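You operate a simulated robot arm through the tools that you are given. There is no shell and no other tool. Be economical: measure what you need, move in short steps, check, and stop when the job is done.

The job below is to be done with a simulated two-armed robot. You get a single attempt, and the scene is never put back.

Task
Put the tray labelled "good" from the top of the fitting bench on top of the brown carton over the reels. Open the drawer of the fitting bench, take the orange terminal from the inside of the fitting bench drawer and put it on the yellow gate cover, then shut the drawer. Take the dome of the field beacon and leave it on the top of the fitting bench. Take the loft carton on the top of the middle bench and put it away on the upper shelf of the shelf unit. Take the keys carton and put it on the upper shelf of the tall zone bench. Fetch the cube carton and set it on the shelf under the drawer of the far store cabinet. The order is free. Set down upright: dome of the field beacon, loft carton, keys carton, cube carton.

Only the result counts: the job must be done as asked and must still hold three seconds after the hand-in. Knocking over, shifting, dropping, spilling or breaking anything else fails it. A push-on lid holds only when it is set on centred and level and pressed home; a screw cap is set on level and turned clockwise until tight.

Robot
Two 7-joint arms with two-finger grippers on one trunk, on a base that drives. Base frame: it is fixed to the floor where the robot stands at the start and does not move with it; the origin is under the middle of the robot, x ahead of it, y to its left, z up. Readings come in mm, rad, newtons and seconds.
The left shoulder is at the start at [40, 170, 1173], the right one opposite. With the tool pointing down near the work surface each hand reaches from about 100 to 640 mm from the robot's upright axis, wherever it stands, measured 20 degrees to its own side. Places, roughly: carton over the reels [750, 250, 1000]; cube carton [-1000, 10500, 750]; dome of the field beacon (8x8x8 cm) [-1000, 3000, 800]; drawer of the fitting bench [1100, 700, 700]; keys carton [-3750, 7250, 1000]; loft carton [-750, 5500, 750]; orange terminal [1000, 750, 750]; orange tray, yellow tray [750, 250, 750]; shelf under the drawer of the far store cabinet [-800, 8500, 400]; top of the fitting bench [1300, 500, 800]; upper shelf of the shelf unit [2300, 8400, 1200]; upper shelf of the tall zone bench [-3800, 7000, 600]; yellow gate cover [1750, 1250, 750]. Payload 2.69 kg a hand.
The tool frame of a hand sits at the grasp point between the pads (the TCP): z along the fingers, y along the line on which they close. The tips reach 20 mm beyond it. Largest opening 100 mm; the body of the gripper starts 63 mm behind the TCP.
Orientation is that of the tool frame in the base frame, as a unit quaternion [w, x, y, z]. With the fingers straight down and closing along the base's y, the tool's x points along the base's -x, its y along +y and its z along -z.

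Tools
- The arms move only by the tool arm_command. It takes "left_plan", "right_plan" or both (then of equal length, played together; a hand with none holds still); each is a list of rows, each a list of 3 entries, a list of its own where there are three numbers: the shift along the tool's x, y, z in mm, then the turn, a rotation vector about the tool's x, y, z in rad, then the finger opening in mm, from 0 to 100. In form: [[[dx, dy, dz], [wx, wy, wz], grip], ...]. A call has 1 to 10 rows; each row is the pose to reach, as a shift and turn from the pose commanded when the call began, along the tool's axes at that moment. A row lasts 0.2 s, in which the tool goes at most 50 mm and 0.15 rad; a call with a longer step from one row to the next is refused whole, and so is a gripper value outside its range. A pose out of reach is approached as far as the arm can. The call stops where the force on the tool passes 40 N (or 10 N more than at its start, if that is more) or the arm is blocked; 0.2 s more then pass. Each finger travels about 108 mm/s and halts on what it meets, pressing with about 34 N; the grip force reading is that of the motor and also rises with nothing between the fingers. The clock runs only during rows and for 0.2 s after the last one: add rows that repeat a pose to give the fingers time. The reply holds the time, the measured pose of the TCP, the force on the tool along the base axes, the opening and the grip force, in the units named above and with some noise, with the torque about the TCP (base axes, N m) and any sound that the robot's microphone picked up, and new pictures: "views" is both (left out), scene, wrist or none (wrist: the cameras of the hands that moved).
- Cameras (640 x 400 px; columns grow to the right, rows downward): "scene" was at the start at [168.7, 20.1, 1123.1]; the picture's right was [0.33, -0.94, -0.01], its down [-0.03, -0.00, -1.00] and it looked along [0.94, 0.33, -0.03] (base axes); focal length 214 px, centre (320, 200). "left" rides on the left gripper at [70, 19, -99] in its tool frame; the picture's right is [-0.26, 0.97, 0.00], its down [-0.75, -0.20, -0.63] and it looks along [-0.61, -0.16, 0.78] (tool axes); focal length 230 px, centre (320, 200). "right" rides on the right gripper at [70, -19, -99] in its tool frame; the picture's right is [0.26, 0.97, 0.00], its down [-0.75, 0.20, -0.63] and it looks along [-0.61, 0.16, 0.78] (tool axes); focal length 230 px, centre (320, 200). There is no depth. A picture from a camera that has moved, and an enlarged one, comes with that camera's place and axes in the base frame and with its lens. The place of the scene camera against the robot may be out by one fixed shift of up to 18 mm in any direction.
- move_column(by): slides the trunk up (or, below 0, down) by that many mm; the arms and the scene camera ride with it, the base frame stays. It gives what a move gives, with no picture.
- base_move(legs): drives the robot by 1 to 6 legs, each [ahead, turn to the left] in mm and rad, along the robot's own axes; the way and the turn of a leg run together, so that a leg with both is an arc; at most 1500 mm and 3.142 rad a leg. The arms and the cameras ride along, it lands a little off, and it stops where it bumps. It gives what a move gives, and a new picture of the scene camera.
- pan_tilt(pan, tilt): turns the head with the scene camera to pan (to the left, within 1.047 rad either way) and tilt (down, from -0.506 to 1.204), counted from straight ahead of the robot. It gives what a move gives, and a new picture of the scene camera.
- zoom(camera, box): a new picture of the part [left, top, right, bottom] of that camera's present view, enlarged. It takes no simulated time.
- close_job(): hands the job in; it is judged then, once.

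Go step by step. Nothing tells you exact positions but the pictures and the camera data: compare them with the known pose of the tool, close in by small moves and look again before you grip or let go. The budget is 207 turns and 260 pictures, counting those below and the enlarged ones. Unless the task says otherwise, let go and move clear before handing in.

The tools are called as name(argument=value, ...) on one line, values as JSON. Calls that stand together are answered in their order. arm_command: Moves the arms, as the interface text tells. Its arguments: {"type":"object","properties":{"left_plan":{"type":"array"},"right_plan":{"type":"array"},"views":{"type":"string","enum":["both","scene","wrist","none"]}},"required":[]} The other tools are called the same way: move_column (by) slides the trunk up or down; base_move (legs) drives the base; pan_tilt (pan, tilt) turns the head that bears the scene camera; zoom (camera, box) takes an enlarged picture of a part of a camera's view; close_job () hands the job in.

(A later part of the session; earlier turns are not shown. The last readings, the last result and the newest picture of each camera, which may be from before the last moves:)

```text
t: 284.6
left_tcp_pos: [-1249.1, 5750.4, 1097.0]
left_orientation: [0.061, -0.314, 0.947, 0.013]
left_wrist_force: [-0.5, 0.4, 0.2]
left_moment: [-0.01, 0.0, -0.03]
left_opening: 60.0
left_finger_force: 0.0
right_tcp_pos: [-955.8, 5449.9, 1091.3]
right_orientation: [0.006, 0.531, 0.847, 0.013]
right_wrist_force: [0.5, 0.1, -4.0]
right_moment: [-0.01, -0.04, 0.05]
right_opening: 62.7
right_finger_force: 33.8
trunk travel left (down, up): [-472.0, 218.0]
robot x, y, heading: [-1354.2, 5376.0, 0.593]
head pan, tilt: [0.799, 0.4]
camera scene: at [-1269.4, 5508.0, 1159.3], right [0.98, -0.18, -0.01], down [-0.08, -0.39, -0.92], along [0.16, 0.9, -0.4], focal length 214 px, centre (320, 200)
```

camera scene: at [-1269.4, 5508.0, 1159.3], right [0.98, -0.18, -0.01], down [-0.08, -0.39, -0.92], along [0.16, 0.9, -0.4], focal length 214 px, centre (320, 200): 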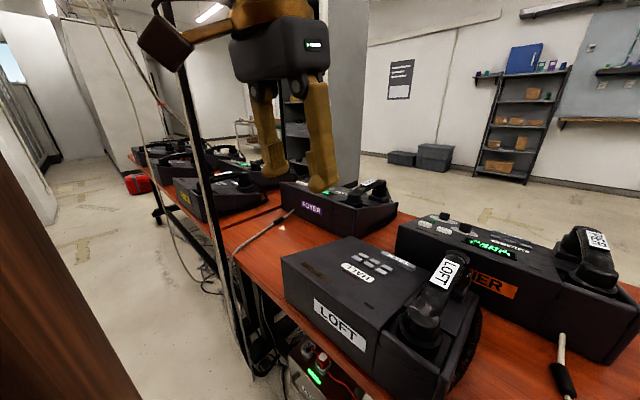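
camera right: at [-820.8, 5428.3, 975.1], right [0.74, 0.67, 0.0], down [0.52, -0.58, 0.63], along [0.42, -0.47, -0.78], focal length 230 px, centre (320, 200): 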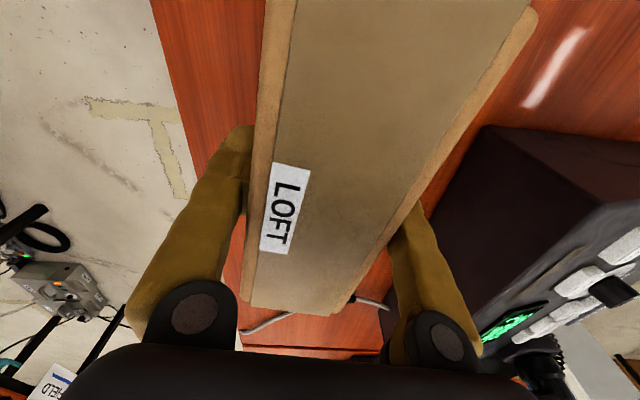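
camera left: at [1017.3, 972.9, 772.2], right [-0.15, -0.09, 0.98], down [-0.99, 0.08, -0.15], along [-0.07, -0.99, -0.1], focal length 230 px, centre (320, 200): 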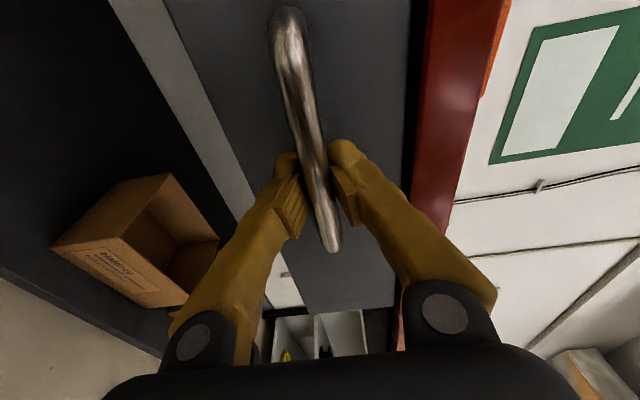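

The turn is blocked again, probably my right arm folded too close. Extend the right hand a bit outward and retry.

arm_command(right_plan=[[[-22, 30, 0], [0.014, 0, 0], 30], [[-45, 60, 0], [0.028, 0, 0], 30], [[-67, 91, 0], [0.028, 0, 0], 30], [[-67, 91, 0], [0.028, 0, 0], 30], [[-67, 91, 0], [0.028, 0, 0], 30]], views="none")

base_move(legs=[[-60, 0], [0, -1.54], [1500, 0], [1380, 0]])

```text
t: 285.8
left_tcp_pos: [-1247.9, 5750.2, 1097.4]
left_orientation: [0.061, -0.314, 0.947, 0.015]
left_wrist_force: [0.2, 0.2, 0.0]
left_moment: [0.02, 0.03, 0.02]
left_opening: 60.2
left_finger_force: 0.0
right_tcp_pos: [-846.3, 5431.1, 1092.7]
right_orientation: [-0.001, 0.531, 0.847, 0.001]
right_wrist_force: [0.1, 1.0, -4.5]
right_moment: [-0.03, -0.03, 0.0]
right_opening: 62.7
right_finger_force: 34.0
trunk travel left (down, up): [-472.0, 218.0]
robot x, y, heading: [-1354.4, 5374.8, 0.588]
head pan, tilt: [0.799, 0.4]
```

```text
t: 287.8
left_tcp_pos: [-1247.2, 5697.3, 1099.2]
left_orientation: [0.052, -0.262, 0.964, 0.002]
left_wrist_force: [0.0, -0.8, -0.8]
left_moment: [-0.01, 0.0, -0.02]
left_opening: 59.9
left_finger_force: 0.1
right_tcp_pos: [-924.8, 5303.1, 1106.1]
right_orientation: [0.007, 0.596, 0.803, 0.015]
right_wrist_force: [-0.8, 0.4, -4.4]
right_moment: [-0.03, -0.03, 0.0]
right_opening: 62.5
right_finger_force: 34.3
trunk travel left (down, up): [-472.0, 218.0]
robot x, y, heading: [-1402.5, 5344.2, 0.432]
head pan, tilt: [0.799, 0.4]
stopped in leg 2: the robot was blocked; the commanded pose is now the measured one
camera scene: at [-1297.9, 5458.8, 1159.4], right [0.94, -0.33, -0.01], down [-0.14, -0.37, -0.92], along [0.3, 0.87, -0.4], focal length 214 px, centre (320, 200)
```

scene: 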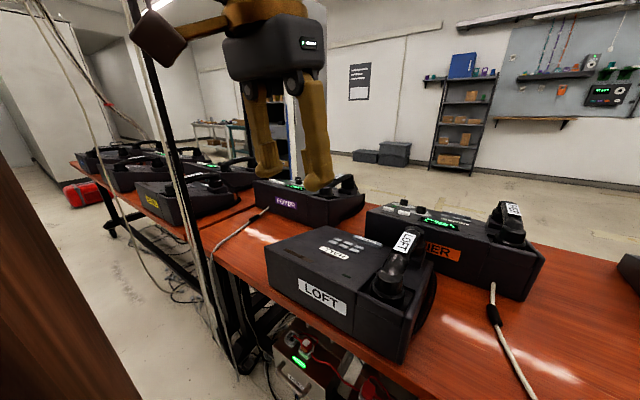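

Let me look to my right for an obstacle.

pan_tilt(pan=-0.75, tilt=0.3)

```text
t: 289.4
left_tcp_pos: [-1246.9, 5698.2, 1097.7]
left_orientation: [0.053, -0.262, 0.964, 0.003]
left_wrist_force: [-0.9, 0.8, -0.7]
left_moment: [-0.02, 0.0, -0.01]
left_opening: 60.1
left_finger_force: 0.1
right_tcp_pos: [-925.2, 5304.5, 1106.0]
right_orientation: [0.007, 0.596, 0.803, 0.015]
right_wrist_force: [-1.0, -0.1, -3.9]
right_moment: [-0.02, -0.02, -0.02]
right_opening: 62.6
right_finger_force: 33.6
trunk travel left (down, up): [-472.0, 218.0]
robot x, y, heading: [-1402.4, 5344.8, 0.433]
head pan, tilt: [-0.75, 0.3]
camera scene: at [-1239.7, 5343.4, 1168.4], right [-0.31, -0.95, 0.01], down [-0.3, 0.08, -0.95], along [0.9, -0.3, -0.31], focal length 214 px, centre (320, 200)
```

scene: 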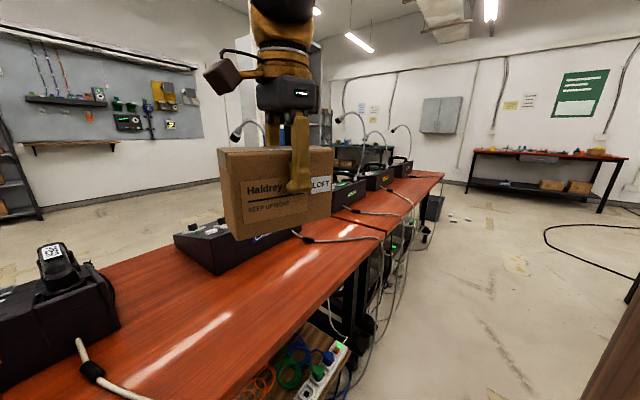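

Nothing close there. I'll instead turn left and take the far end of the row, where the other jobs are too.

base_move(legs=[[0, 1.75], [1400, 0]])

pan_tilt(pan=0.0, tilt=0.3)

```text
t: 292.0
left_tcp_pos: [-1555.8, 5701.6, 1094.8]
left_orientation: [0.039, -0.636, 0.771, 0.011]
left_wrist_force: [-0.4, -0.6, 0.4]
left_moment: [0.04, -0.08, -0.02]
left_opening: 60.1
left_finger_force: 0.0
right_tcp_pos: [-1052.4, 5621.3, 1119.8]
right_orientation: [0.003, 0.241, 0.97, 0.033]
right_wrist_force: [-1.7, -0.9, -3.7]
right_moment: [0.03, -0.1, 0.01]
right_opening: 62.8
right_finger_force: 34.4
trunk travel left (down, up): [-472.0, 218.0]
robot x, y, heading: [-1404.3, 5344.1, 1.223]
head pan, tilt: [-0.75, 0.3]
stopped in leg 1: the robot was blocked; the commanded pose is now the measured one
camera scene: at [-1296.4, 5459.4, 1169.0], right [0.46, -0.89, 0.01], down [-0.27, -0.15, -0.95], along [0.85, 0.43, -0.3], focal length 214 px, centre (320, 200)
```

scene: 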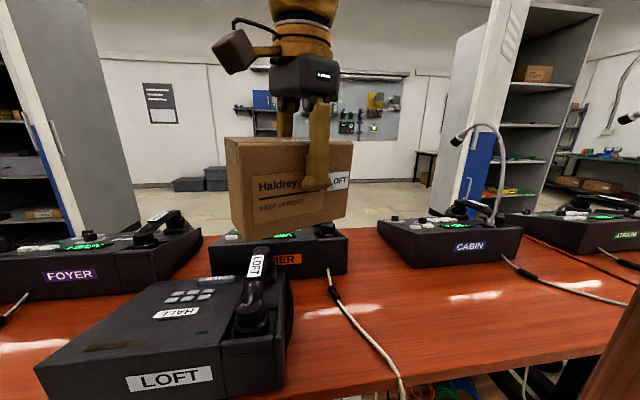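

```text
t: 293.1
left_tcp_pos: [-1553.6, 5701.8, 1096.0]
left_orientation: [0.038, -0.635, 0.771, 0.012]
left_wrist_force: [0.5, -0.3, 0.5]
left_moment: [0.02, 0.02, 0.02]
left_opening: 59.9
left_finger_force: 0.0
right_tcp_pos: [-1048.8, 5623.4, 1118.3]
right_orientation: [0.002, 0.24, 0.97, 0.031]
right_wrist_force: [0.8, -0.1, -5.0]
right_moment: [-0.02, 0.02, -0.04]
right_opening: 62.5
right_finger_force: 33.4
trunk travel left (down, up): [-472.0, 218.0]
robot x, y, heading: [-1401.3, 5346.2, 1.226]
head pan, tilt: [0.0, 0.3]
camera scene: at [-1344.5, 5506.3, 1168.0], right [0.94, -0.34, 0.0], down [-0.11, -0.29, -0.95], along [0.32, 0.89, -0.31], focal length 214 px, centre (320, 200)
```

scene: 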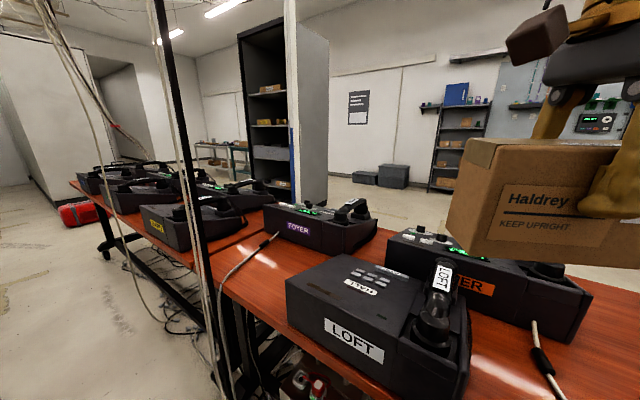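

Partial turn achieved; continue turning in smaller steps.

arm_command(right_plan=[[[0, 0, 10], [0.06, 0, 0], 30], [[0, 0, 20], [0.06, 0, 0], 30], [[0, 0, 30], [0.06, 0, 0], 30], [[0, 0, 30], [0.06, 0, 0], 30]], views="none")

base_move(legs=[[0, 0.5]])

```text
t: 294.1
left_tcp_pos: [-1552.7, 5701.8, 1096.7]
left_orientation: [0.039, -0.635, 0.771, 0.012]
left_wrist_force: [0.0, -0.5, -0.3]
left_moment: [-0.02, -0.03, 0.02]
left_opening: 60.0
left_finger_force: 0.0
right_tcp_pos: [-1049.1, 5626.2, 1088.0]
right_orientation: [-0.004, 0.24, 0.971, 0.003]
right_wrist_force: [-0.1, 0.3, -3.7]
right_moment: [-0.06, -0.06, -0.01]
right_opening: 62.9
right_finger_force: 33.6
trunk travel left (down, up): [-472.0, 218.0]
robot x, y, heading: [-1400.2, 5343.0, 1.217]
head pan, tilt: [0.0, 0.3]
```

```text
t: 296.0
left_tcp_pos: [-1701.9, 5583.2, 1100.3]
left_orientation: [-0.029, 0.796, -0.604, -0.015]
left_wrist_force: [-0.1, 0.1, -1.3]
left_moment: [0.0, 0.03, -0.03]
left_opening: 59.9
left_finger_force: 0.1
right_tcp_pos: [-1223.2, 5761.0, 1089.4]
right_orientation: [-0.005, -0.003, 1.0, 0.001]
right_wrist_force: [-0.5, 0.1, -5.1]
right_moment: [0.01, -0.01, -0.01]
right_opening: 62.6
right_finger_force: 34.2
trunk travel left (down, up): [-472.0, 218.0]
robot x, y, heading: [-1400.3, 5343.6, 1.714]
head pan, tilt: [0.0, 0.3]
camera scene: at [-1432.1, 5515.7, 1168.0], right [0.99, 0.14, 0.0], down [0.05, -0.31, -0.95], along [-0.14, 0.94, -0.31], focal length 214 px, centre (320, 200)
```

scene: 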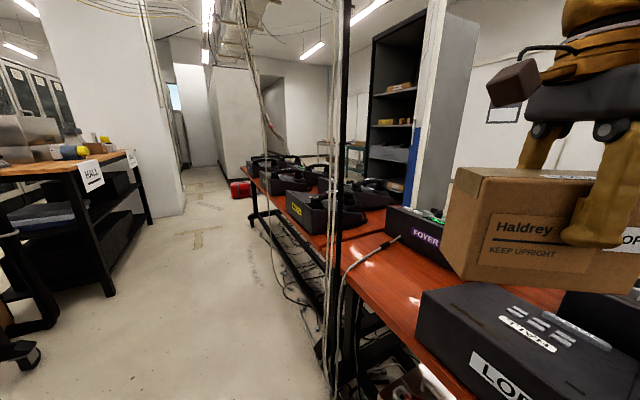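

Turned along the aisle. Poles with cables stand on the right, so I'll keep slightly left and drive on.

base_move(legs=[[0, 0.62], [800, 0], [0, -0.15], [900, 0]])

```text
t: 306.9
left_tcp_pos: [-2864.4, 6693.1, 1095.4]
left_orientation: [-0.022, 0.933, -0.36, -0.015]
left_wrist_force: [-0.9, -0.1, 0.3]
left_moment: [-0.05, 0.0, 0.04]
left_opening: 60.1
left_finger_force: 0.1
right_tcp_pos: [-2525.0, 7075.2, 1092.9]
right_orientation: [-0.008, -0.261, 0.965, 0.007]
right_wrist_force: [0.7, -0.2, -4.0]
right_moment: [0.0, -0.05, 0.01]
right_opening: 62.5
right_finger_force: 33.8
trunk travel left (down, up): [-472.0, 218.0]
robot x, y, heading: [-2481.1, 6638.4, 2.235]
head pan, tilt: [0.0, 0.3]
camera scene: at [-2600.5, 6773.5, 1167.9], right [0.79, 0.62, 0.0], down [0.19, -0.25, -0.95], along [-0.59, 0.75, -0.31], focal length 214 px, centre (320, 200)
```

scene: 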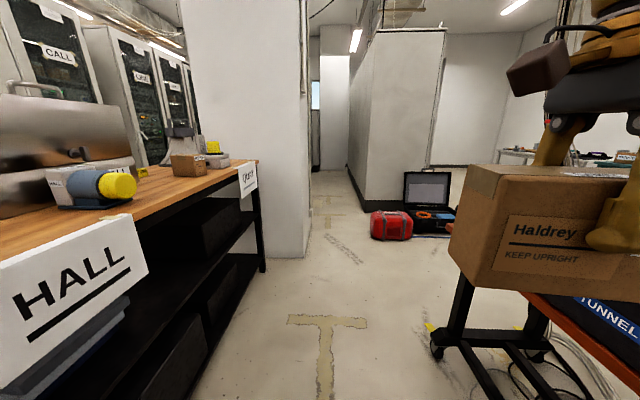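

I see the tall zone bench on the left with the keys carton on it. First deliver the loft carton: drive past the row end and turn right.

base_move(legs=[[0, -0.045], [1400, 0], [450, 0], [0, -0.8]])

```text
t: 315.6
left_tcp_pos: [-3788.3, 8017.4, 1081.3]
left_orientation: [-0.001, 0.946, -0.324, 0.013]
left_wrist_force: [22.6, -12.6, 5.4]
left_moment: [1.63, 2.94, -0.64]
left_opening: 60.0
left_finger_force: 0.0
right_tcp_pos: [-3394.6, 8361.5, 1109.3]
right_orientation: [-0.018, -0.232, 0.972, 0.03]
right_wrist_force: [-0.6, -0.8, -4.4]
right_moment: [0.02, -0.06, -0.02]
right_opening: 62.7
right_finger_force: 33.2
trunk travel left (down, up): [-472.0, 218.0]
robot x, y, heading: [-3407.3, 7963.5, 2.174]
head pan, tilt: [0.0, 0.3]
stopped in leg 3: the force on the tool passed its limit at 254 N (the readings are from after the stop); the commanded pose is now the measured one
camera scene: at [-3513.5, 8104.0, 1168.5], right [0.82, 0.57, 0.0], down [0.17, -0.26, -0.95], along [-0.54, 0.78, -0.31], focal length 214 px, centre (320, 200)
```

scene: 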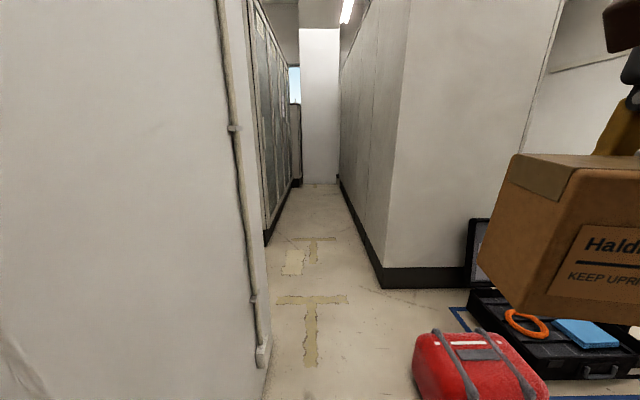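

The left hand touched the white wall. I'll pull it in, back up and turn right through the gap past the row end.

arm_command(left_plan=[[[-20, -30, 0], [0, 0, 0], 60], [[-50, -60, 0], [0, 0, 0], 60], [[-80, -80, 0], [0, 0, 0], 60], [[-80, -80, 0], [0, 0, 0], 60]], views="none")

base_move(legs=[[-150, 0], [0, -0.8]])

```text
t: 316.2
left_tcp_pos: [-3755.6, 8031.4, 1095.7]
left_orientation: [-0.009, 0.939, -0.344, -0.001]
left_wrist_force: [0.2, 0.6, 0.1]
left_moment: [-0.04, -0.01, -0.01]
left_opening: 59.9
left_finger_force: 0.0
right_tcp_pos: [-3381.1, 8340.9, 1116.2]
right_orientation: [-0.021, -0.232, 0.972, 0.039]
right_wrist_force: [0.0, 0.4, -4.6]
right_moment: [-0.05, -0.05, 0.03]
right_opening: 62.6
right_finger_force: 34.5
trunk travel left (down, up): [-472.0, 218.0]
robot x, y, heading: [-3407.0, 7966.9, 2.178]
head pan, tilt: [0.0, 0.3]
stopped in row 2 (left hand): the force on the tool passed its limit at 86 N (the readings are from after the stop); the commanded pose is now the measured one
```

```text
t: 319.7
left_tcp_pos: [-3511.9, 8161.5, 1095.1]
left_orientation: [-0.01, 0.733, -0.68, 0.004]
left_wrist_force: [0.1, 0.2, 0.0]
left_moment: [-0.03, 0.01, -0.01]
left_opening: 59.9
left_finger_force: 0.1
right_tcp_pos: [-3031.8, 8099.7, 1111.7]
right_orientation: [-0.003, 0.166, 0.985, 0.039]
right_wrist_force: [0.5, 0.4, -5.1]
right_moment: [-0.03, 0.0, -0.02]
right_opening: 62.7
right_finger_force: 34.0
trunk travel left (down, up): [-472.0, 218.0]
robot x, y, heading: [-3327.3, 7842.9, 1.372]
head pan, tilt: [0.0, 0.3]
camera scene: at [-3296.9, 8013.9, 1168.0], right [0.98, -0.2, 0.0], down [-0.06, -0.31, -0.95], along [0.19, 0.93, -0.31], focal length 214 px, centre (320, 200)
```

scene: 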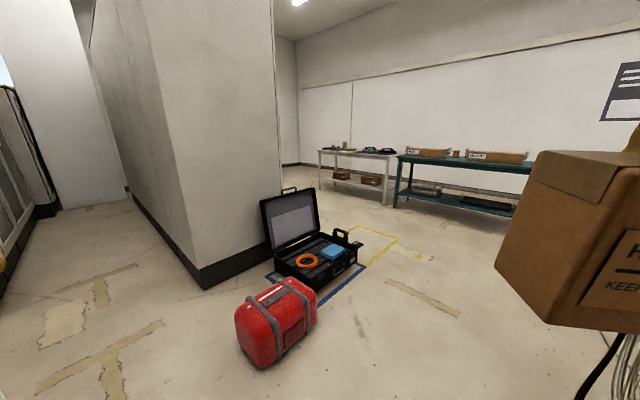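

Clear. I'll pass between the row end and the red box.

base_move(legs=[[370, 0], [0, -0.75], [1300, 0]])

```text
t: 320.4
left_tcp_pos: [-3514.4, 8170.6, 1102.8]
left_orientation: [-0.028, 0.76, -0.649, 0.005]
left_wrist_force: [0.1, 0.5, -0.2]
left_moment: [-0.01, 0.01, -0.01]
left_opening: 60.2
left_finger_force: 0.1
right_tcp_pos: [-3033.1, 8076.4, 1105.2]
right_orientation: [0.003, 0.147, 0.989, 0.029]
right_wrist_force: [-1.1, -0.1, -4.0]
right_moment: [-0.04, -0.02, 0.0]
right_opening: 62.7
right_finger_force: 34.4
trunk travel left (down, up): [-472.0, 218.0]
robot x, y, heading: [-3328.5, 7849.8, 1.377]
head pan, tilt: [0.0, 0.3]
stopped in leg 1: the robot was blocked; the commanded pose is now the measured one
camera scene: at [-3296.1, 8019.9, 1167.9], right [0.98, -0.2, 0.0], down [-0.06, -0.31, -0.95], along [0.19, 0.93, -0.31], focal length 214 px, centre (320, 200)
```

scene: 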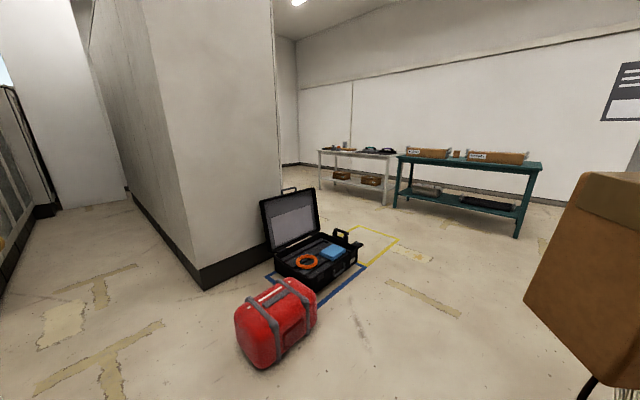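

Both hands have crept back toward the body (self-contact). Extend both forward and level them.

arm_command(right_plan=[[[3, 35, 0], [0.03, 0, 0], 30], [[7, 70, 0], [0.058, 0, 0], 30], [[10, 105, 0], [0.058, 0, 0], 30], [[14, 145, 0], [0.058, 0, 0], 30], [[14, 145, 0], [0.058, 0, 0], 30], [[14, 145, 0], [0.058, 0, 0], 30]], left_plan=[[[-35, 0, 0], [-0.025, 0.015, 0], 60], [[-70, 0, 0], [-0.049, 0.029, 0], 60], [[-100, 0, 0], [-0.049, 0.029, 0], 60], [[-130, 0, 0], [-0.049, 0.029, 0], 60], [[-130, 0, 0], [-0.049, 0.029, 0], 60], [[-130, 0, 0], [-0.049, 0.029, 0], 60]], views="none")

base_move(legs=[[370, 0], [0, -0.75], [1300, 0]])

```text
t: 321.9
left_tcp_pos: [-3531.6, 8282.8, 1115.0]
left_orientation: [-0.004, 0.748, -0.664, -0.009]
left_wrist_force: [1.0, 0.8, -0.1]
left_moment: [0.01, 0.02, -0.02]
left_opening: 59.8
left_finger_force: 0.1
right_tcp_pos: [-3002.4, 8200.7, 1120.1]
right_orientation: [-0.006, 0.16, 0.987, 0.005]
right_wrist_force: [0.3, -0.1, -4.2]
right_moment: [-0.03, -0.01, 0.02]
right_opening: 62.9
right_finger_force: 33.9
trunk travel left (down, up): [-472.0, 218.0]
robot x, y, heading: [-3327.5, 7847.1, 1.371]
head pan, tilt: [0.0, 0.3]
```

```text
t: 332.3
left_tcp_pos: [-2085.7, 9442.5, 1115.2]
left_orientation: [0.009, -0.467, 0.884, 0.006]
left_wrist_force: [0.9, -0.5, 0.0]
left_moment: [-0.01, -0.02, -0.02]
left_opening: 60.0
left_finger_force: 0.2
right_tcp_pos: [-1742.8, 9033.6, 1120.6]
right_orientation: [-0.002, 0.496, 0.868, 0.009]
right_wrist_force: [0.1, -0.1, -4.5]
right_moment: [-0.06, -0.02, 0.0]
right_opening: 62.7
right_finger_force: 34.1
trunk travel left (down, up): [-472.0, 218.0]
robot x, y, heading: [-2213.8, 8985.1, 0.656]
head pan, tilt: [0.0, 0.3]
camera scene: at [-2074.7, 9083.6, 1167.9], right [0.61, -0.79, 0.0], down [-0.25, -0.19, -0.95], along [0.75, 0.58, -0.31], focal length 214 px, centre (320, 200)
```

scene: 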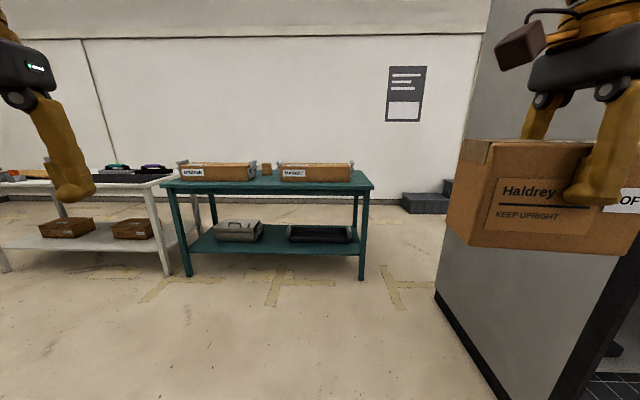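

The cube carton stands on the green table ahead; the grey cabinet is at right. To reach the shelf rack I'll go along the corridor in front of the cabinet. Turning right to look.

base_move(legs=[[0, -1.6]])

```text
t: 336.8
left_tcp_pos: [-1773.0, 8843.1, 1119.5]
left_orientation: [0.017, 0.318, 0.948, -0.006]
left_wrist_force: [0.3, -0.9, -0.2]
left_moment: [0.0, 0.02, -0.02]
left_opening: 60.3
left_finger_force: 0.0
right_tcp_pos: [-2197.5, 8521.8, 1126.3]
right_orientation: [0.011, 0.971, 0.239, 0.011]
right_wrist_force: [-0.1, 0.1, -4.5]
right_moment: [-0.01, 0.04, 0.04]
right_opening: 62.7
right_finger_force: 34.0
trunk travel left (down, up): [-472.0, 218.0]
robot x, y, heading: [-2203.8, 8989.3, -0.966]
head pan, tilt: [0.0, 0.3]
camera scene: at [-2109.4, 8825.8, 1168.0], right [-0.82, -0.57, 0.0], down [-0.18, 0.26, -0.95], along [0.54, -0.78, -0.31], focal length 214 px, centre (320, 200)
```

scene: 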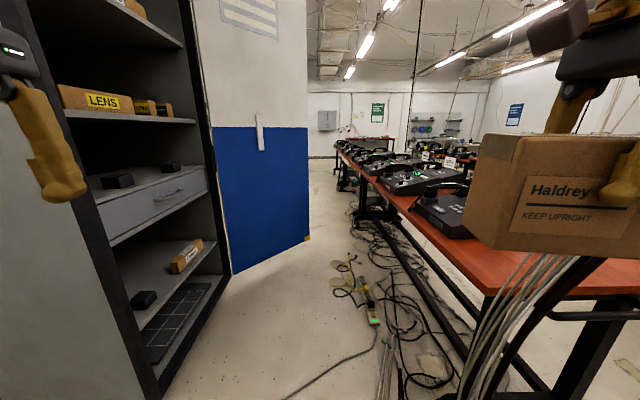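

The corridor is narrowed by the open door and cables, too tight. I'll go back to the aisle and around the near end of the row instead.

base_move(legs=[[0, -1.52], [1277, 0], [0, 1.421], [1400, 0], [600, 0], [0, 0.115]])

```text
t: 360.6
left_tcp_pos: [-1677.3, 6356.8, 1125.0]
left_orientation: [0.024, 0.281, 0.959, -0.012]
left_wrist_force: [-0.5, 0.4, -0.7]
left_moment: [0.03, 0.03, -0.02]
left_opening: 59.6
left_finger_force: 0.1
right_tcp_pos: [-2076.7, 6003.0, 1132.2]
right_orientation: [0.018, 0.961, 0.275, 0.013]
right_wrist_force: [0.8, 0.0, -3.5]
right_moment: [-0.04, 0.0, -0.02]
right_opening: 62.6
right_finger_force: 33.9
trunk travel left (down, up): [-472.0, 218.0]
robot x, y, heading: [-2108.5, 6452.9, -0.89]
head pan, tilt: [0.0, 0.3]
camera scene: at [-2001.0, 6300.5, 1168.0], right [-0.78, -0.63, 0.0], down [-0.2, 0.24, -0.95], along [0.6, -0.74, -0.31], focal length 214 px, centre (320, 200)
```

scene: 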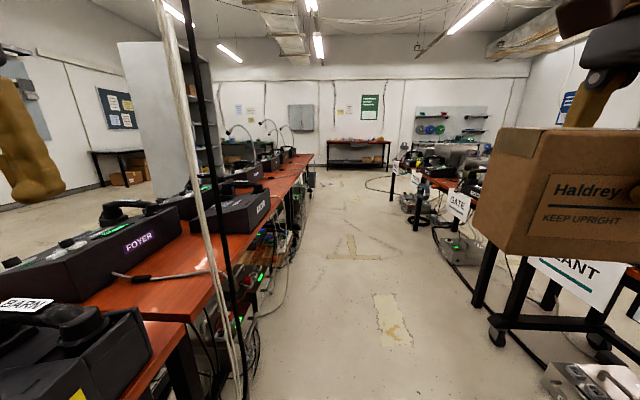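

Pole is close to the left hand, so steer right a bit and continue down to the near end of the row.

base_move(legs=[[0, -0.31], [600, 0], [0, 0.25], [1500, 0], [1500, 0], [600, 0]])

pan_tilt(pan=0.7, tilt=0.4)

```text
t: 362.9
left_tcp_pos: [-1721.1, 6223.3, 1108.8]
left_orientation: [-0.002, 0.423, 0.906, 0.007]
left_wrist_force: [-0.3, 0.4, 0.7]
left_moment: [-0.03, 0.04, 0.01]
left_opening: 60.1
left_finger_force: 0.0
right_tcp_pos: [-2205.1, 5994.2, 1147.8]
right_orientation: [0.042, 0.991, 0.126, 0.016]
right_wrist_force: [0.5, 1.0, -3.8]
right_moment: [-0.05, 0.06, 0.01]
right_opening: 62.9
right_finger_force: 34.3
trunk travel left (down, up): [-472.0, 218.0]
robot x, y, heading: [-2082.3, 6382.3, -1.211]
head pan, tilt: [0.0, 0.3]
stopped in leg 2: the robot was blocked; the commanded pose is now the measured one
camera scene: at [-2028.7, 6215.4, 1170.1], right [-0.94, -0.35, 0.0], down [-0.11, 0.28, -0.95], along [0.34, -0.89, -0.3], focal length 214 px, centre (320, 200)
```

scene: 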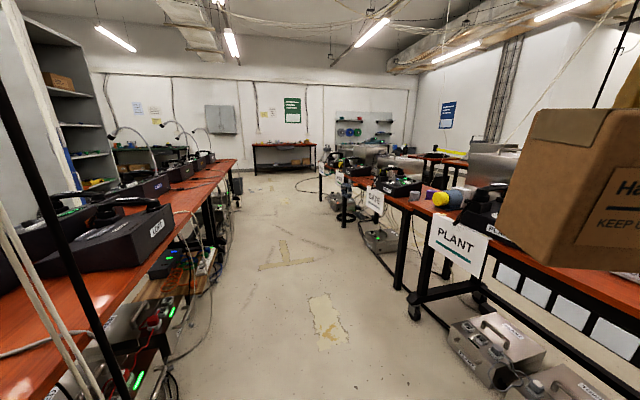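

```text
t: 364.0
left_tcp_pos: [-1723.6, 6224.6, 1099.0]
left_orientation: [-0.018, 0.423, 0.906, 0.022]
left_wrist_force: [-0.5, 0.5, 0.3]
left_moment: [-0.03, 0.01, 0.0]
left_opening: 60.0
left_finger_force: 0.1
right_tcp_pos: [-2203.5, 5993.3, 1140.4]
right_orientation: [0.03, 0.992, 0.125, 0.012]
right_wrist_force: [-0.1, 1.6, -3.9]
right_moment: [-0.01, 0.07, 0.0]
right_opening: 62.8
right_finger_force: 34.4
trunk travel left (down, up): [-472.0, 218.0]
robot x, y, heading: [-2081.3, 6384.7, -1.203]
head pan, tilt: [0.7, 0.4]
camera scene: at [-1975.9, 6245.6, 1159.2], right [-0.49, -0.87, -0.01], down [-0.35, 0.2, -0.92], along [0.8, -0.44, -0.4], focal length 214 px, centre (320, 200)
```

scene: 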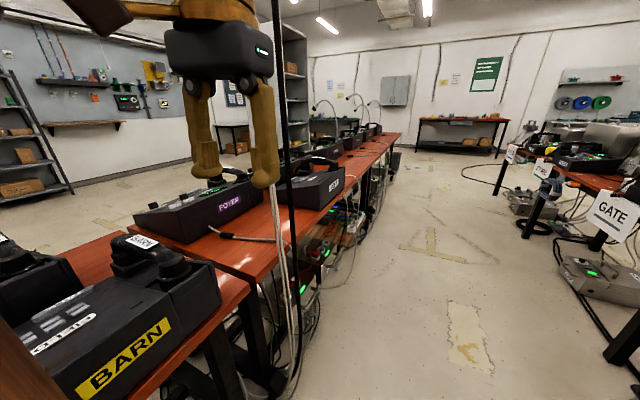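

The left hand is at the pole. I'll pull it in, extend the right hand forward, and level both.

arm_command(left_plan=[[[-3, -40, 0], [0.01, -0.025, 0], 60], [[-7, -80, 0], [0.025, -0.051, 0], 60], [[-12, -120, 0], [0.025, -0.051, 0], 60], [[-15, -142, 0], [0.025, -0.051, 0], 60], [[-15, -142, 0], [0.025, -0.051, 0], 60]], right_plan=[[[3, 25, 0], [0.03, -0.008, 0], 30], [[6, 50, 0], [0.062, -0.016, 0], 30], [[8, 75, 0], [0.062, -0.016, 0], 30], [[10, 100, 0], [0.062, -0.016, 0], 30], [[10, 100, 0], [0.062, -0.016, 0], 30]], views="none")

base_move(legs=[[560, 0], [0, 0.25], [1500, 0], [1500, 0], [550, 0]])

```text
t: 365.2
left_tcp_pos: [-1818.9, 6114.5, 1117.1]
left_orientation: [0.024, 0.423, 0.905, -0.026]
left_wrist_force: [-0.7, -0.4, 0.2]
left_moment: [0.0, 0.03, 0.0]
left_opening: 60.2
left_finger_force: 0.1
right_tcp_pos: [-2168.8, 5896.7, 1156.6]
right_orientation: [0.012, 0.992, 0.125, 0.004]
right_wrist_force: [0.9, -0.2, -3.9]
right_moment: [-0.05, 0.06, -0.01]
right_opening: 62.6
right_finger_force: 33.8
trunk travel left (down, up): [-472.0, 218.0]
robot x, y, heading: [-2084.3, 6383.2, -1.211]
head pan, tilt: [0.7, 0.4]
```

```text
t: 368.9
left_tcp_pos: [-1616.1, 5633.4, 1126.0]
left_orientation: [0.036, 0.401, 0.915, -0.035]
left_wrist_force: [-0.1, 1.5, 0.6]
left_moment: [-0.09, 0.01, -0.01]
left_opening: 59.9
left_finger_force: 0.1
right_tcp_pos: [-1957.8, 5398.3, 1168.9]
right_orientation: [0.028, 0.988, 0.149, 0.007]
right_wrist_force: [-0.2, 1.9, -4.4]
right_moment: [-0.07, 0.0, -0.01]
right_opening: 62.8
right_finger_force: 34.1
trunk travel left (down, up): [-472.0, 218.0]
robot x, y, heading: [-1881.4, 5852.1, -1.164]
head pan, tilt: [0.7, 0.4]
stopped in leg 2: the robot was blocked; the commanded pose is now the measured one
camera scene: at [-1768.5, 5722.8, 1159.7], right [-0.45, -0.9, -0.01], down [-0.35, 0.18, -0.92], along [0.82, -0.41, -0.4], focal length 214 px, centre (320, 200)
```

scene: 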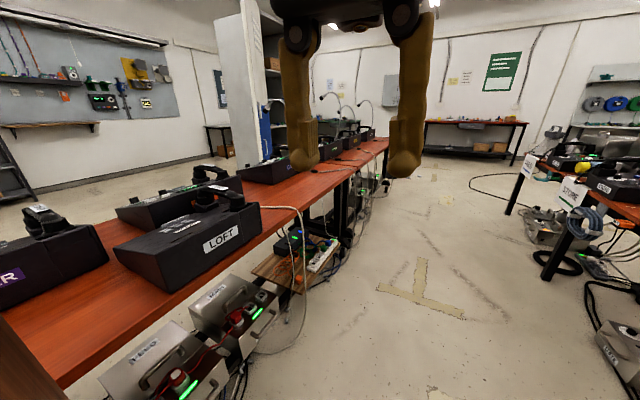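

Left hand is now too close to my head. Extend it forward and lower both hands.

arm_command(left_plan=[[[-35, 0, 5], [-0.018, 0.047, 0], 60], [[-70, 0, 10], [-0.035, 0.094, 0], 60], [[-110, 0, 15], [-0.035, 0.094, 0], 60], [[-150, 0, 20], [-0.035, 0.094, 0], 60], [[-150, 0, 20], [-0.035, 0.094, 0], 60]], right_plan=[[[0, 5, 15], [0.03, 0, 0], 30], [[0, 10, 30], [0.057, -0.006, 0], 30], [[0, 15, 45], [0.057, -0.006, 0], 30], [[0, 20, 70], [0.057, -0.006, 0], 30], [[0, 20, 70], [0.057, -0.006, 0], 30]], views="none")

base_move(legs=[[0, 0.2], [1500, 0], [1500, 0], [500, 0]])

```text
t: 370.1
left_tcp_pos: [-1516.3, 5520.5, 1120.9]
left_orientation: [0.0, 0.403, 0.915, 0.001]
left_wrist_force: [-0.5, -0.3, -0.7]
left_moment: [-0.02, -0.03, 0.0]
left_opening: 60.0
left_finger_force: 0.0
right_tcp_pos: [-1950.0, 5373.9, 1098.7]
right_orientation: [-0.001, 0.989, 0.15, 0.0]
right_wrist_force: [-0.1, 0.8, -4.0]
right_moment: [-0.04, 0.02, -0.03]
right_opening: 62.5
right_finger_force: 33.8
trunk travel left (down, up): [-472.0, 218.0]
robot x, y, heading: [-1881.9, 5850.1, -1.17]
head pan, tilt: [0.7, 0.4]
```

```text
t: 388.0
left_tcp_pos: [476.5, 2638.8, 1118.5]
left_orientation: [-0.002, 0.321, 0.947, 0.002]
left_wrist_force: [0.1, 0.1, -0.1]
left_moment: [-0.02, 0.03, -0.01]
left_opening: 60.1
left_finger_force: 0.0
right_tcp_pos: [73.9, 2421.2, 1098.2]
right_orientation: [-0.002, 0.972, 0.236, -0.001]
right_wrist_force: [0.1, 0.0, -4.0]
right_moment: [0.0, 0.05, -0.01]
right_opening: 62.8
right_finger_force: 34.2
trunk travel left (down, up): [-472.0, 218.0]
robot x, y, heading: [55.2, 2903.9, -0.993]
head pan, tilt: [0.7, 0.4]
camera scene: at [192.0, 2794.7, 1159.0], right [-0.28, -0.96, -0.01], down [-0.38, 0.12, -0.92], along [0.88, -0.26, -0.4], focal length 214 px, centre (320, 200)
```

scene: 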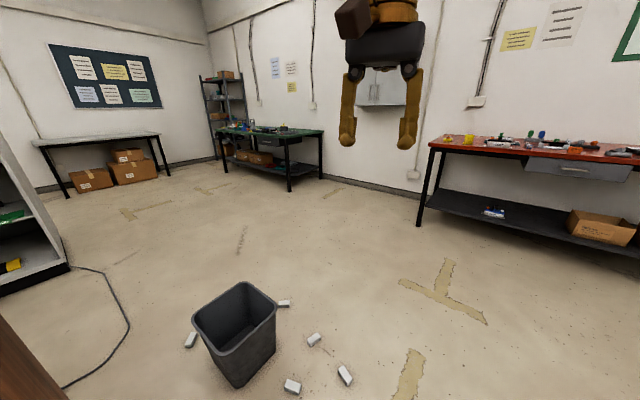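

I'm past the row's near end. The gap beside the bin is tight, so I'll loop south of the bin and loose parts, then go up on the other side.

base_move(legs=[[1285, 0.043], [0, 1.571], [1400, 0], [370, 0], [0, 1.571]])

pan_tilt(pan=0.0, tilt=0.3)

```text
t: 410.6
left_tcp_pos: [1748.6, 3151.6, 1127.3]
left_orientation: [-0.004, 0.958, -0.286, -0.005]
left_wrist_force: [-0.4, 0.0, 0.8]
left_moment: [-0.01, 0.01, -0.02]
left_opening: 59.9
left_finger_force: 0.1
right_tcp_pos: [2133.8, 3401.4, 1103.9]
right_orientation: [-0.002, -0.271, 0.962, 0.006]
right_wrist_force: [0.0, 0.0, -4.2]
right_moment: [0.04, -0.02, 0.04]
right_opening: 62.4
right_finger_force: 33.9
trunk travel left (down, up): [-472.0, 218.0]
robot x, y, heading: [2180.4, 2937.8, 2.228]
head pan, tilt: [0.7, 0.4]
camera scene: at [2031.5, 3017.6, 1159.2], right [0.21, 0.98, -0.01], down [0.39, -0.1, -0.92], along [-0.9, 0.19, -0.4], focal length 214 px, centre (320, 200)
```

scene: 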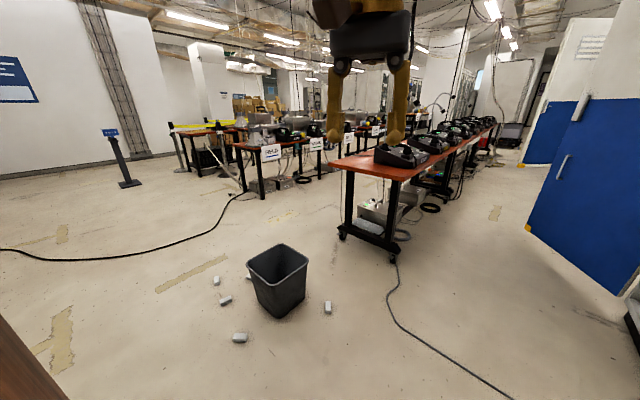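

```text
t: 411.6
left_tcp_pos: [1759.5, 3137.2, 1133.3]
left_orientation: [-0.007, 0.959, -0.285, -0.01]
left_wrist_force: [0.1, 0.2, -0.6]
left_moment: [-0.02, 0.02, 0.0]
left_opening: 59.9
left_finger_force: 0.1
right_tcp_pos: [2144.8, 3387.3, 1110.3]
right_orientation: [-0.005, -0.272, 0.962, 0.014]
right_wrist_force: [0.7, -0.7, -4.3]
right_moment: [0.06, -0.06, -0.02]
right_opening: 62.6
right_finger_force: 33.9
trunk travel left (down, up): [-472.0, 218.0]
robot x, y, heading: [2180.0, 2933.3, 2.225]
head pan, tilt: [0.0, 0.3]
camera scene: at [2064.6, 3071.8, 1168.0], right [0.79, 0.61, 0.0], down [0.19, -0.25, -0.95], along [-0.58, 0.75, -0.31], focal length 214 px, centre (320, 200)
```

scene: 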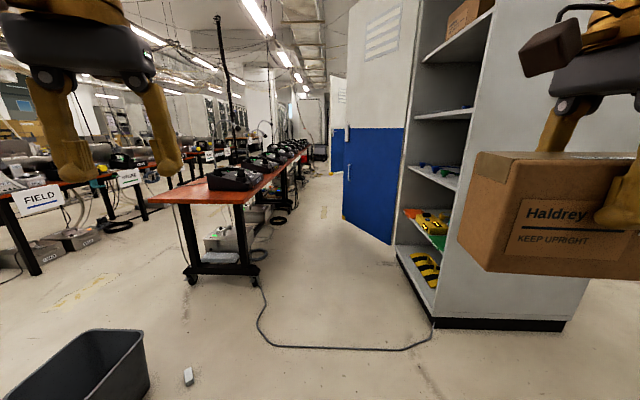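

There is open floor to the right of the cabinet. I'll go around it that way toward the rack.

base_move(legs=[[0, -1.605], [1400, 0], [670, 0], [0, 1.571]])

```text
t: 430.0
left_tcp_pos: [3451.8, 4330.4, 1132.9]
left_orientation: [-0.009, 0.959, -0.282, -0.01]
left_wrist_force: [-0.1, -0.2, 0.7]
left_moment: [0.0, -0.02, -0.03]
left_opening: 59.8
left_finger_force: 0.0
right_tcp_pos: [3833.0, 4581.2, 1110.5]
right_orientation: [-0.006, -0.274, 0.962, 0.013]
right_wrist_force: [0.7, -0.5, -4.3]
right_moment: [-0.01, 0.0, 0.03]
right_opening: 62.6
right_finger_force: 34.0
trunk travel left (down, up): [-472.0, 218.0]
robot x, y, heading: [3881.0, 4136.4, 2.237]
head pan, tilt: [0.0, 0.3]
camera scene: at [3763.5, 4271.7, 1168.0], right [0.79, 0.62, 0.0], down [0.19, -0.25, -0.95], along [-0.58, 0.75, -0.31], focal length 214 px, centre (320, 200)
```

scene: 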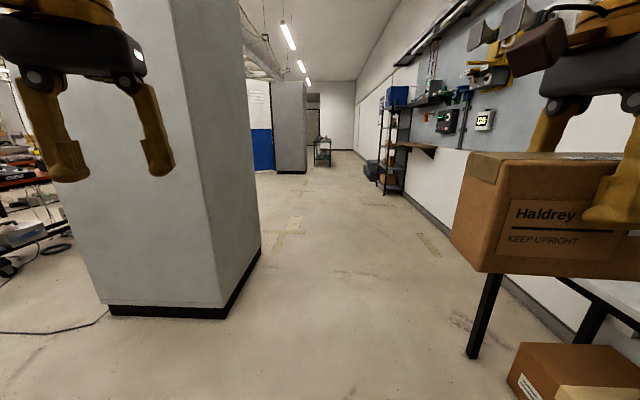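

The rack is ahead on the right wall. Driving along and turning to face it.

base_move(legs=[[0, -0.045], [1500, 0], [1500, 0], [1450, 0], [0, -1.571]])

pan_tilt(pan=-0.1, tilt=0.1)

```text
t: 455.5
left_tcp_pos: [1599.7, 8212.2, 1139.6]
left_orientation: [0.022, -0.45, 0.893, 0.002]
left_wrist_force: [-0.3, -0.2, -0.9]
left_moment: [-0.02, -0.01, 0.0]
left_opening: 60.2
left_finger_force: 0.1
right_tcp_pos: [1825.9, 7813.4, 1115.3]
right_orientation: [0.01, 0.514, 0.857, 0.021]
right_wrist_force: [-0.1, 0.8, -3.9]
right_moment: [0.0, -0.03, 0.02]
right_opening: 62.9
right_finger_force: 33.5
trunk travel left (down, up): [-472.0, 218.0]
robot x, y, heading: [1391.2, 7815.0, 0.601]
head pan, tilt: [0.0, 0.3]
camera scene: at [1534.8, 7904.7, 1168.0], right [0.56, -0.83, 0.0], down [-0.26, -0.18, -0.95], along [0.79, 0.53, -0.31], focal length 214 px, centre (320, 200)
```

scene: 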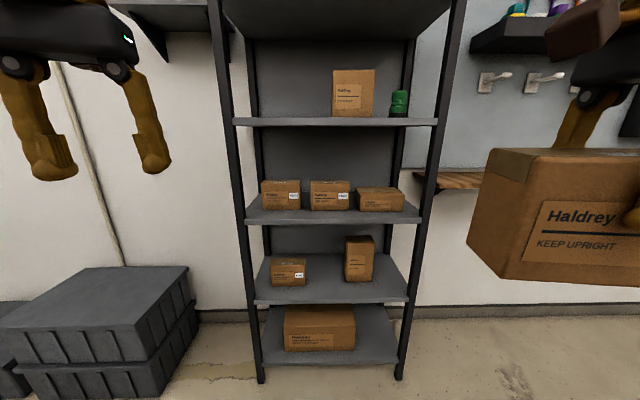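

```text
t: 456.2
left_tcp_pos: [1582.7, 8201.4, 1146.4]
left_orientation: [0.031, -0.45, 0.893, 0.004]
left_wrist_force: [-0.7, -1.0, 0.6]
left_moment: [0.04, -0.02, 0.03]
left_opening: 59.9
left_finger_force: 0.0
right_tcp_pos: [1810.9, 7801.7, 1121.3]
right_orientation: [0.014, 0.514, 0.857, 0.027]
right_wrist_force: [0.2, -0.8, -4.5]
right_moment: [0.01, -0.03, -0.02]
right_opening: 62.6
right_finger_force: 33.8
trunk travel left (down, up): [-472.0, 218.0]
robot x, y, heading: [1387.9, 7810.5, 0.597]
head pan, tilt: [-0.099, 0.099]
camera scene: at [1537.1, 7895.1, 1187.0], right [0.48, -0.88, 0.0], down [-0.1, -0.06, -0.99], along [0.87, 0.47, -0.12], focal length 214 px, centre (320, 200)
```

scene: 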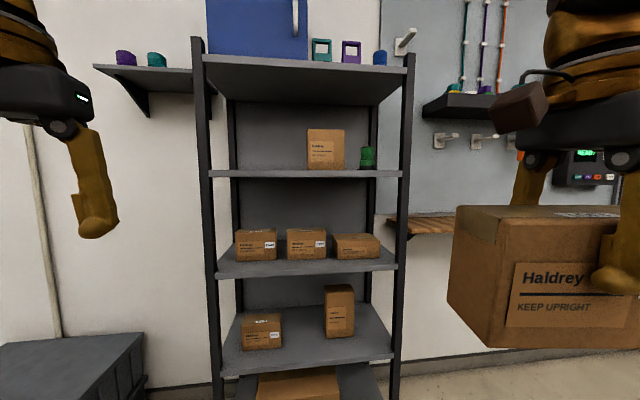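

The upper shelf (z≈1200) holds one carton and a green item; its left part is free. I'll reposition left in front of that free part, staying back.

base_move(legs=[[0, 0.738], [402, 0], [0, -0.73]])

move_column(by=212)

pan_tilt(pan=0.0, tilt=0.3)

```text
t: 462.7
left_tcp_pos: [1663.0, 8597.1, 1145.9]
left_orientation: [0.029, -0.465, 0.885, 0.004]
left_wrist_force: [-0.5, 0.4, 0.2]
left_moment: [-0.01, -0.01, 0.01]
left_opening: 60.1
left_finger_force: 0.0
right_tcp_pos: [1902.6, 8205.8, 1121.4]
right_orientation: [0.012, 0.5, 0.865, 0.027]
right_wrist_force: [0.2, -0.3, -4.0]
right_moment: [-0.01, 0.0, -0.03]
right_opening: 62.9
right_finger_force: 33.8
trunk travel left (down, up): [-472.0, 218.0]
robot x, y, heading: [1478.7, 8206.4, 0.633]
head pan, tilt: [-0.099, 0.099]
camera scene: at [1622.5, 8294.9, 1186.8], right [0.51, -0.86, 0.0], down [-0.1, -0.06, -0.99], along [0.86, 0.51, -0.12], focal length 214 px, centre (320, 200)
```

scene: 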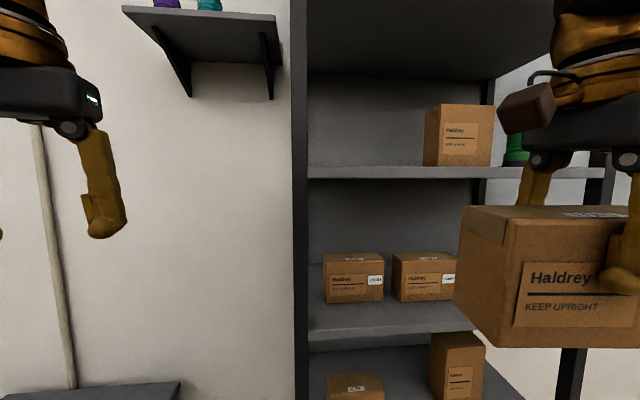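

```text
t: 465.0
left_tcp_pos: [1647.9, 8586.1, 1363.0]
left_orientation: [0.038, -0.465, 0.885, 0.005]
left_wrist_force: [0.0, 0.2, 0.8]
left_moment: [0.02, 0.02, -0.01]
left_opening: 60.1
left_finger_force: 0.0
right_tcp_pos: [1887.9, 8197.1, 1337.7]
right_orientation: [0.016, 0.5, 0.865, 0.035]
right_wrist_force: [-0.2, -0.2, -5.0]
right_moment: [-0.04, -0.01, -0.04]
right_opening: 62.6
right_finger_force: 34.3
trunk travel left (down, up): [-684.0, 6.0]
robot x, y, heading: [1478.7, 8204.3, 0.631]
head pan, tilt: [-0.099, 0.099]
```

```text
t: 465.7
left_tcp_pos: [1646.9, 8586.7, 1363.1]
left_orientation: [0.037, -0.465, 0.885, 0.005]
left_wrist_force: [-0.7, 0.8, 0.4]
left_moment: [0.0, -0.01, -0.02]
left_opening: 60.0
left_finger_force: 0.0
right_tcp_pos: [1887.8, 8196.2, 1337.6]
right_orientation: [0.015, 0.499, 0.866, 0.034]
right_wrist_force: [0.0, 0.5, -3.9]
right_moment: [-0.03, 0.0, -0.01]
right_opening: 62.5
right_finger_force: 33.9
trunk travel left (down, up): [-684.0, 6.0]
robot x, y, heading: [1478.3, 8205.3, 0.629]
head pan, tilt: [0.0, 0.3]
camera scene: at [1621.5, 8305.6, 1380.0], right [0.59, -0.81, 0.0], down [-0.25, -0.18, -0.95], along [0.77, 0.56, -0.31], focal length 214 px, centre (320, 200)
```

scene: 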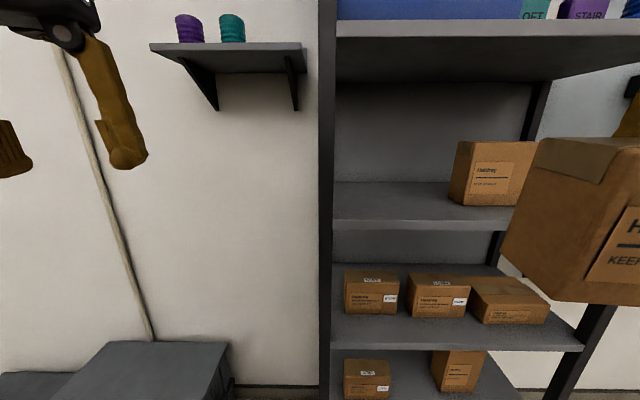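

Free space on the shelf is just right of the left post. I'll level the carton, align it with the rack, bring it to lateral -150 and to shelf height while still in front.

arm_command(right_plan=[[[27, 25, 10], [0.037, -0.004, -0.04], 30], [[54, 50, 20], [0.074, -0.008, -0.083], 30], [[82, 75, 35], [0.074, -0.008, -0.083], 30], [[109, 99, 50], [0.074, -0.008, -0.083], 30], [[109, 99, 60], [0.074, -0.008, -0.083], 30], [[109, 99, 60], [0.074, -0.008, -0.083], 30]])

```text
t: 467.1
left_tcp_pos: [1646.7, 8588.0, 1362.6]
left_orientation: [0.036, -0.466, 0.884, 0.004]
left_wrist_force: [1.1, 0.9, -0.1]
left_moment: [0.01, 0.04, -0.01]
left_opening: 60.0
left_finger_force: 0.0
right_tcp_pos: [1924.6, 8343.6, 1290.4]
right_orientation: [-0.001, 0.466, 0.885, 0.004]
right_wrist_force: [0.0, 0.3, -3.8]
right_moment: [-0.01, 0.01, 0.01]
right_opening: 62.9
right_finger_force: 33.8
trunk travel left (down, up): [-684.0, 6.0]
robot x, y, heading: [1476.1, 8203.1, 0.632]
head pan, tilt: [0.0, 0.3]
camera scene: at [1621.4, 8306.2, 1379.9], right [0.59, -0.81, 0.0], down [-0.25, -0.19, -0.95], along [0.77, 0.56, -0.31], focal length 214 px, centre (320, 200)
camera right: at [1868.9, 8389.1, 1389.2], right [0.65, 0.76, 0.01], down [0.59, -0.51, 0.63], along [0.48, -0.4, -0.78], focal length 230 px, centre (320, 200)
```

scene: 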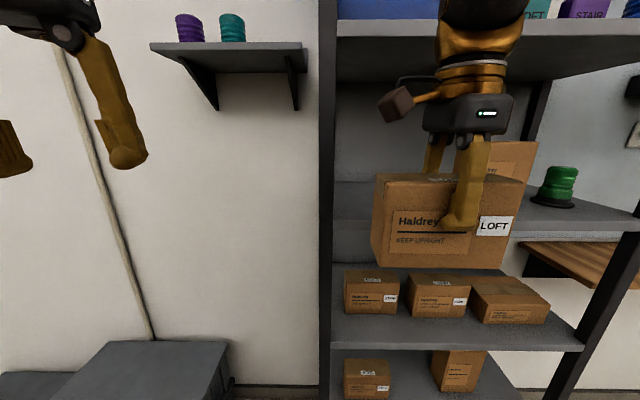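
right: 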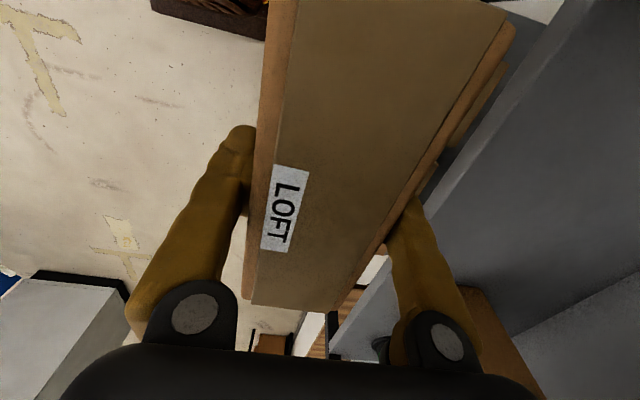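

The board above leaves too little room for an upright hand, so I'll lean the hand back ~17° while setting the carton near the shelf's front edge. Tilting, raising slightly, then driving in.

arm_command(right_plan=[[[0, 0, -12], [-0.1, 0, 0], 30], [[0, 0, -25], [-0.2, 0, 0], 30], [[0, 0, -30], [-0.3, 0, 0], 30], [[0, 0, -30], [-0.3, 0, 0], 30]], views="none")

base_move(legs=[[110, -0.02]])

```text
t: 468.1
left_tcp_pos: [1648.4, 8587.0, 1363.0]
left_orientation: [0.036, -0.465, 0.884, 0.004]
left_wrist_force: [-1.0, 0.3, -0.5]
left_moment: [-0.05, -0.04, 0.0]
left_opening: 60.0
left_finger_force: 0.2
right_tcp_pos: [1924.5, 8343.3, 1315.8]
right_orientation: [0.073, 0.457, 0.876, 0.132]
right_wrist_force: [-0.5, 0.4, -3.9]
right_moment: [-0.06, 0.0, -0.01]
right_opening: 62.5
right_finger_force: 34.0
trunk travel left (down, up): [-684.0, 6.0]
robot x, y, heading: [1473.5, 8204.9, 0.633]
head pan, tilt: [0.0, 0.3]
```

```text
t: 469.3
left_tcp_pos: [1723.7, 8632.7, 1371.2]
left_orientation: [0.048, -0.456, 0.889, 0.006]
left_wrist_force: [1.0, 0.7, -0.4]
left_moment: [-0.06, 0.13, -0.03]
left_opening: 60.0
left_finger_force: 0.0
right_tcp_pos: [1995.0, 8382.4, 1323.8]
right_orientation: [0.077, 0.466, 0.87, 0.14]
right_wrist_force: [0.6, 1.3, -5.2]
right_moment: [-0.11, 0.17, -0.03]
right_opening: 62.5
right_finger_force: 34.4
trunk travel left (down, up): [-684.0, 6.0]
robot x, y, heading: [1563.6, 8272.6, 0.615]
head pan, tilt: [0.0, 0.3]
camera scene: at [1676.9, 8341.4, 1385.3], right [0.58, -0.82, 0.0], down [-0.23, -0.16, -0.96], along [0.78, 0.55, -0.28], focal length 214 px, centre (320, 200)
```

scene: 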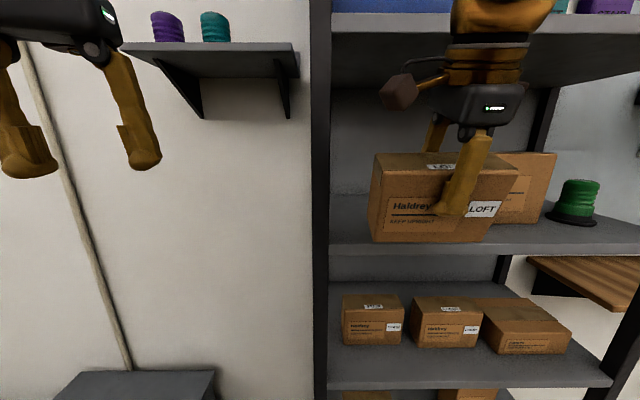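

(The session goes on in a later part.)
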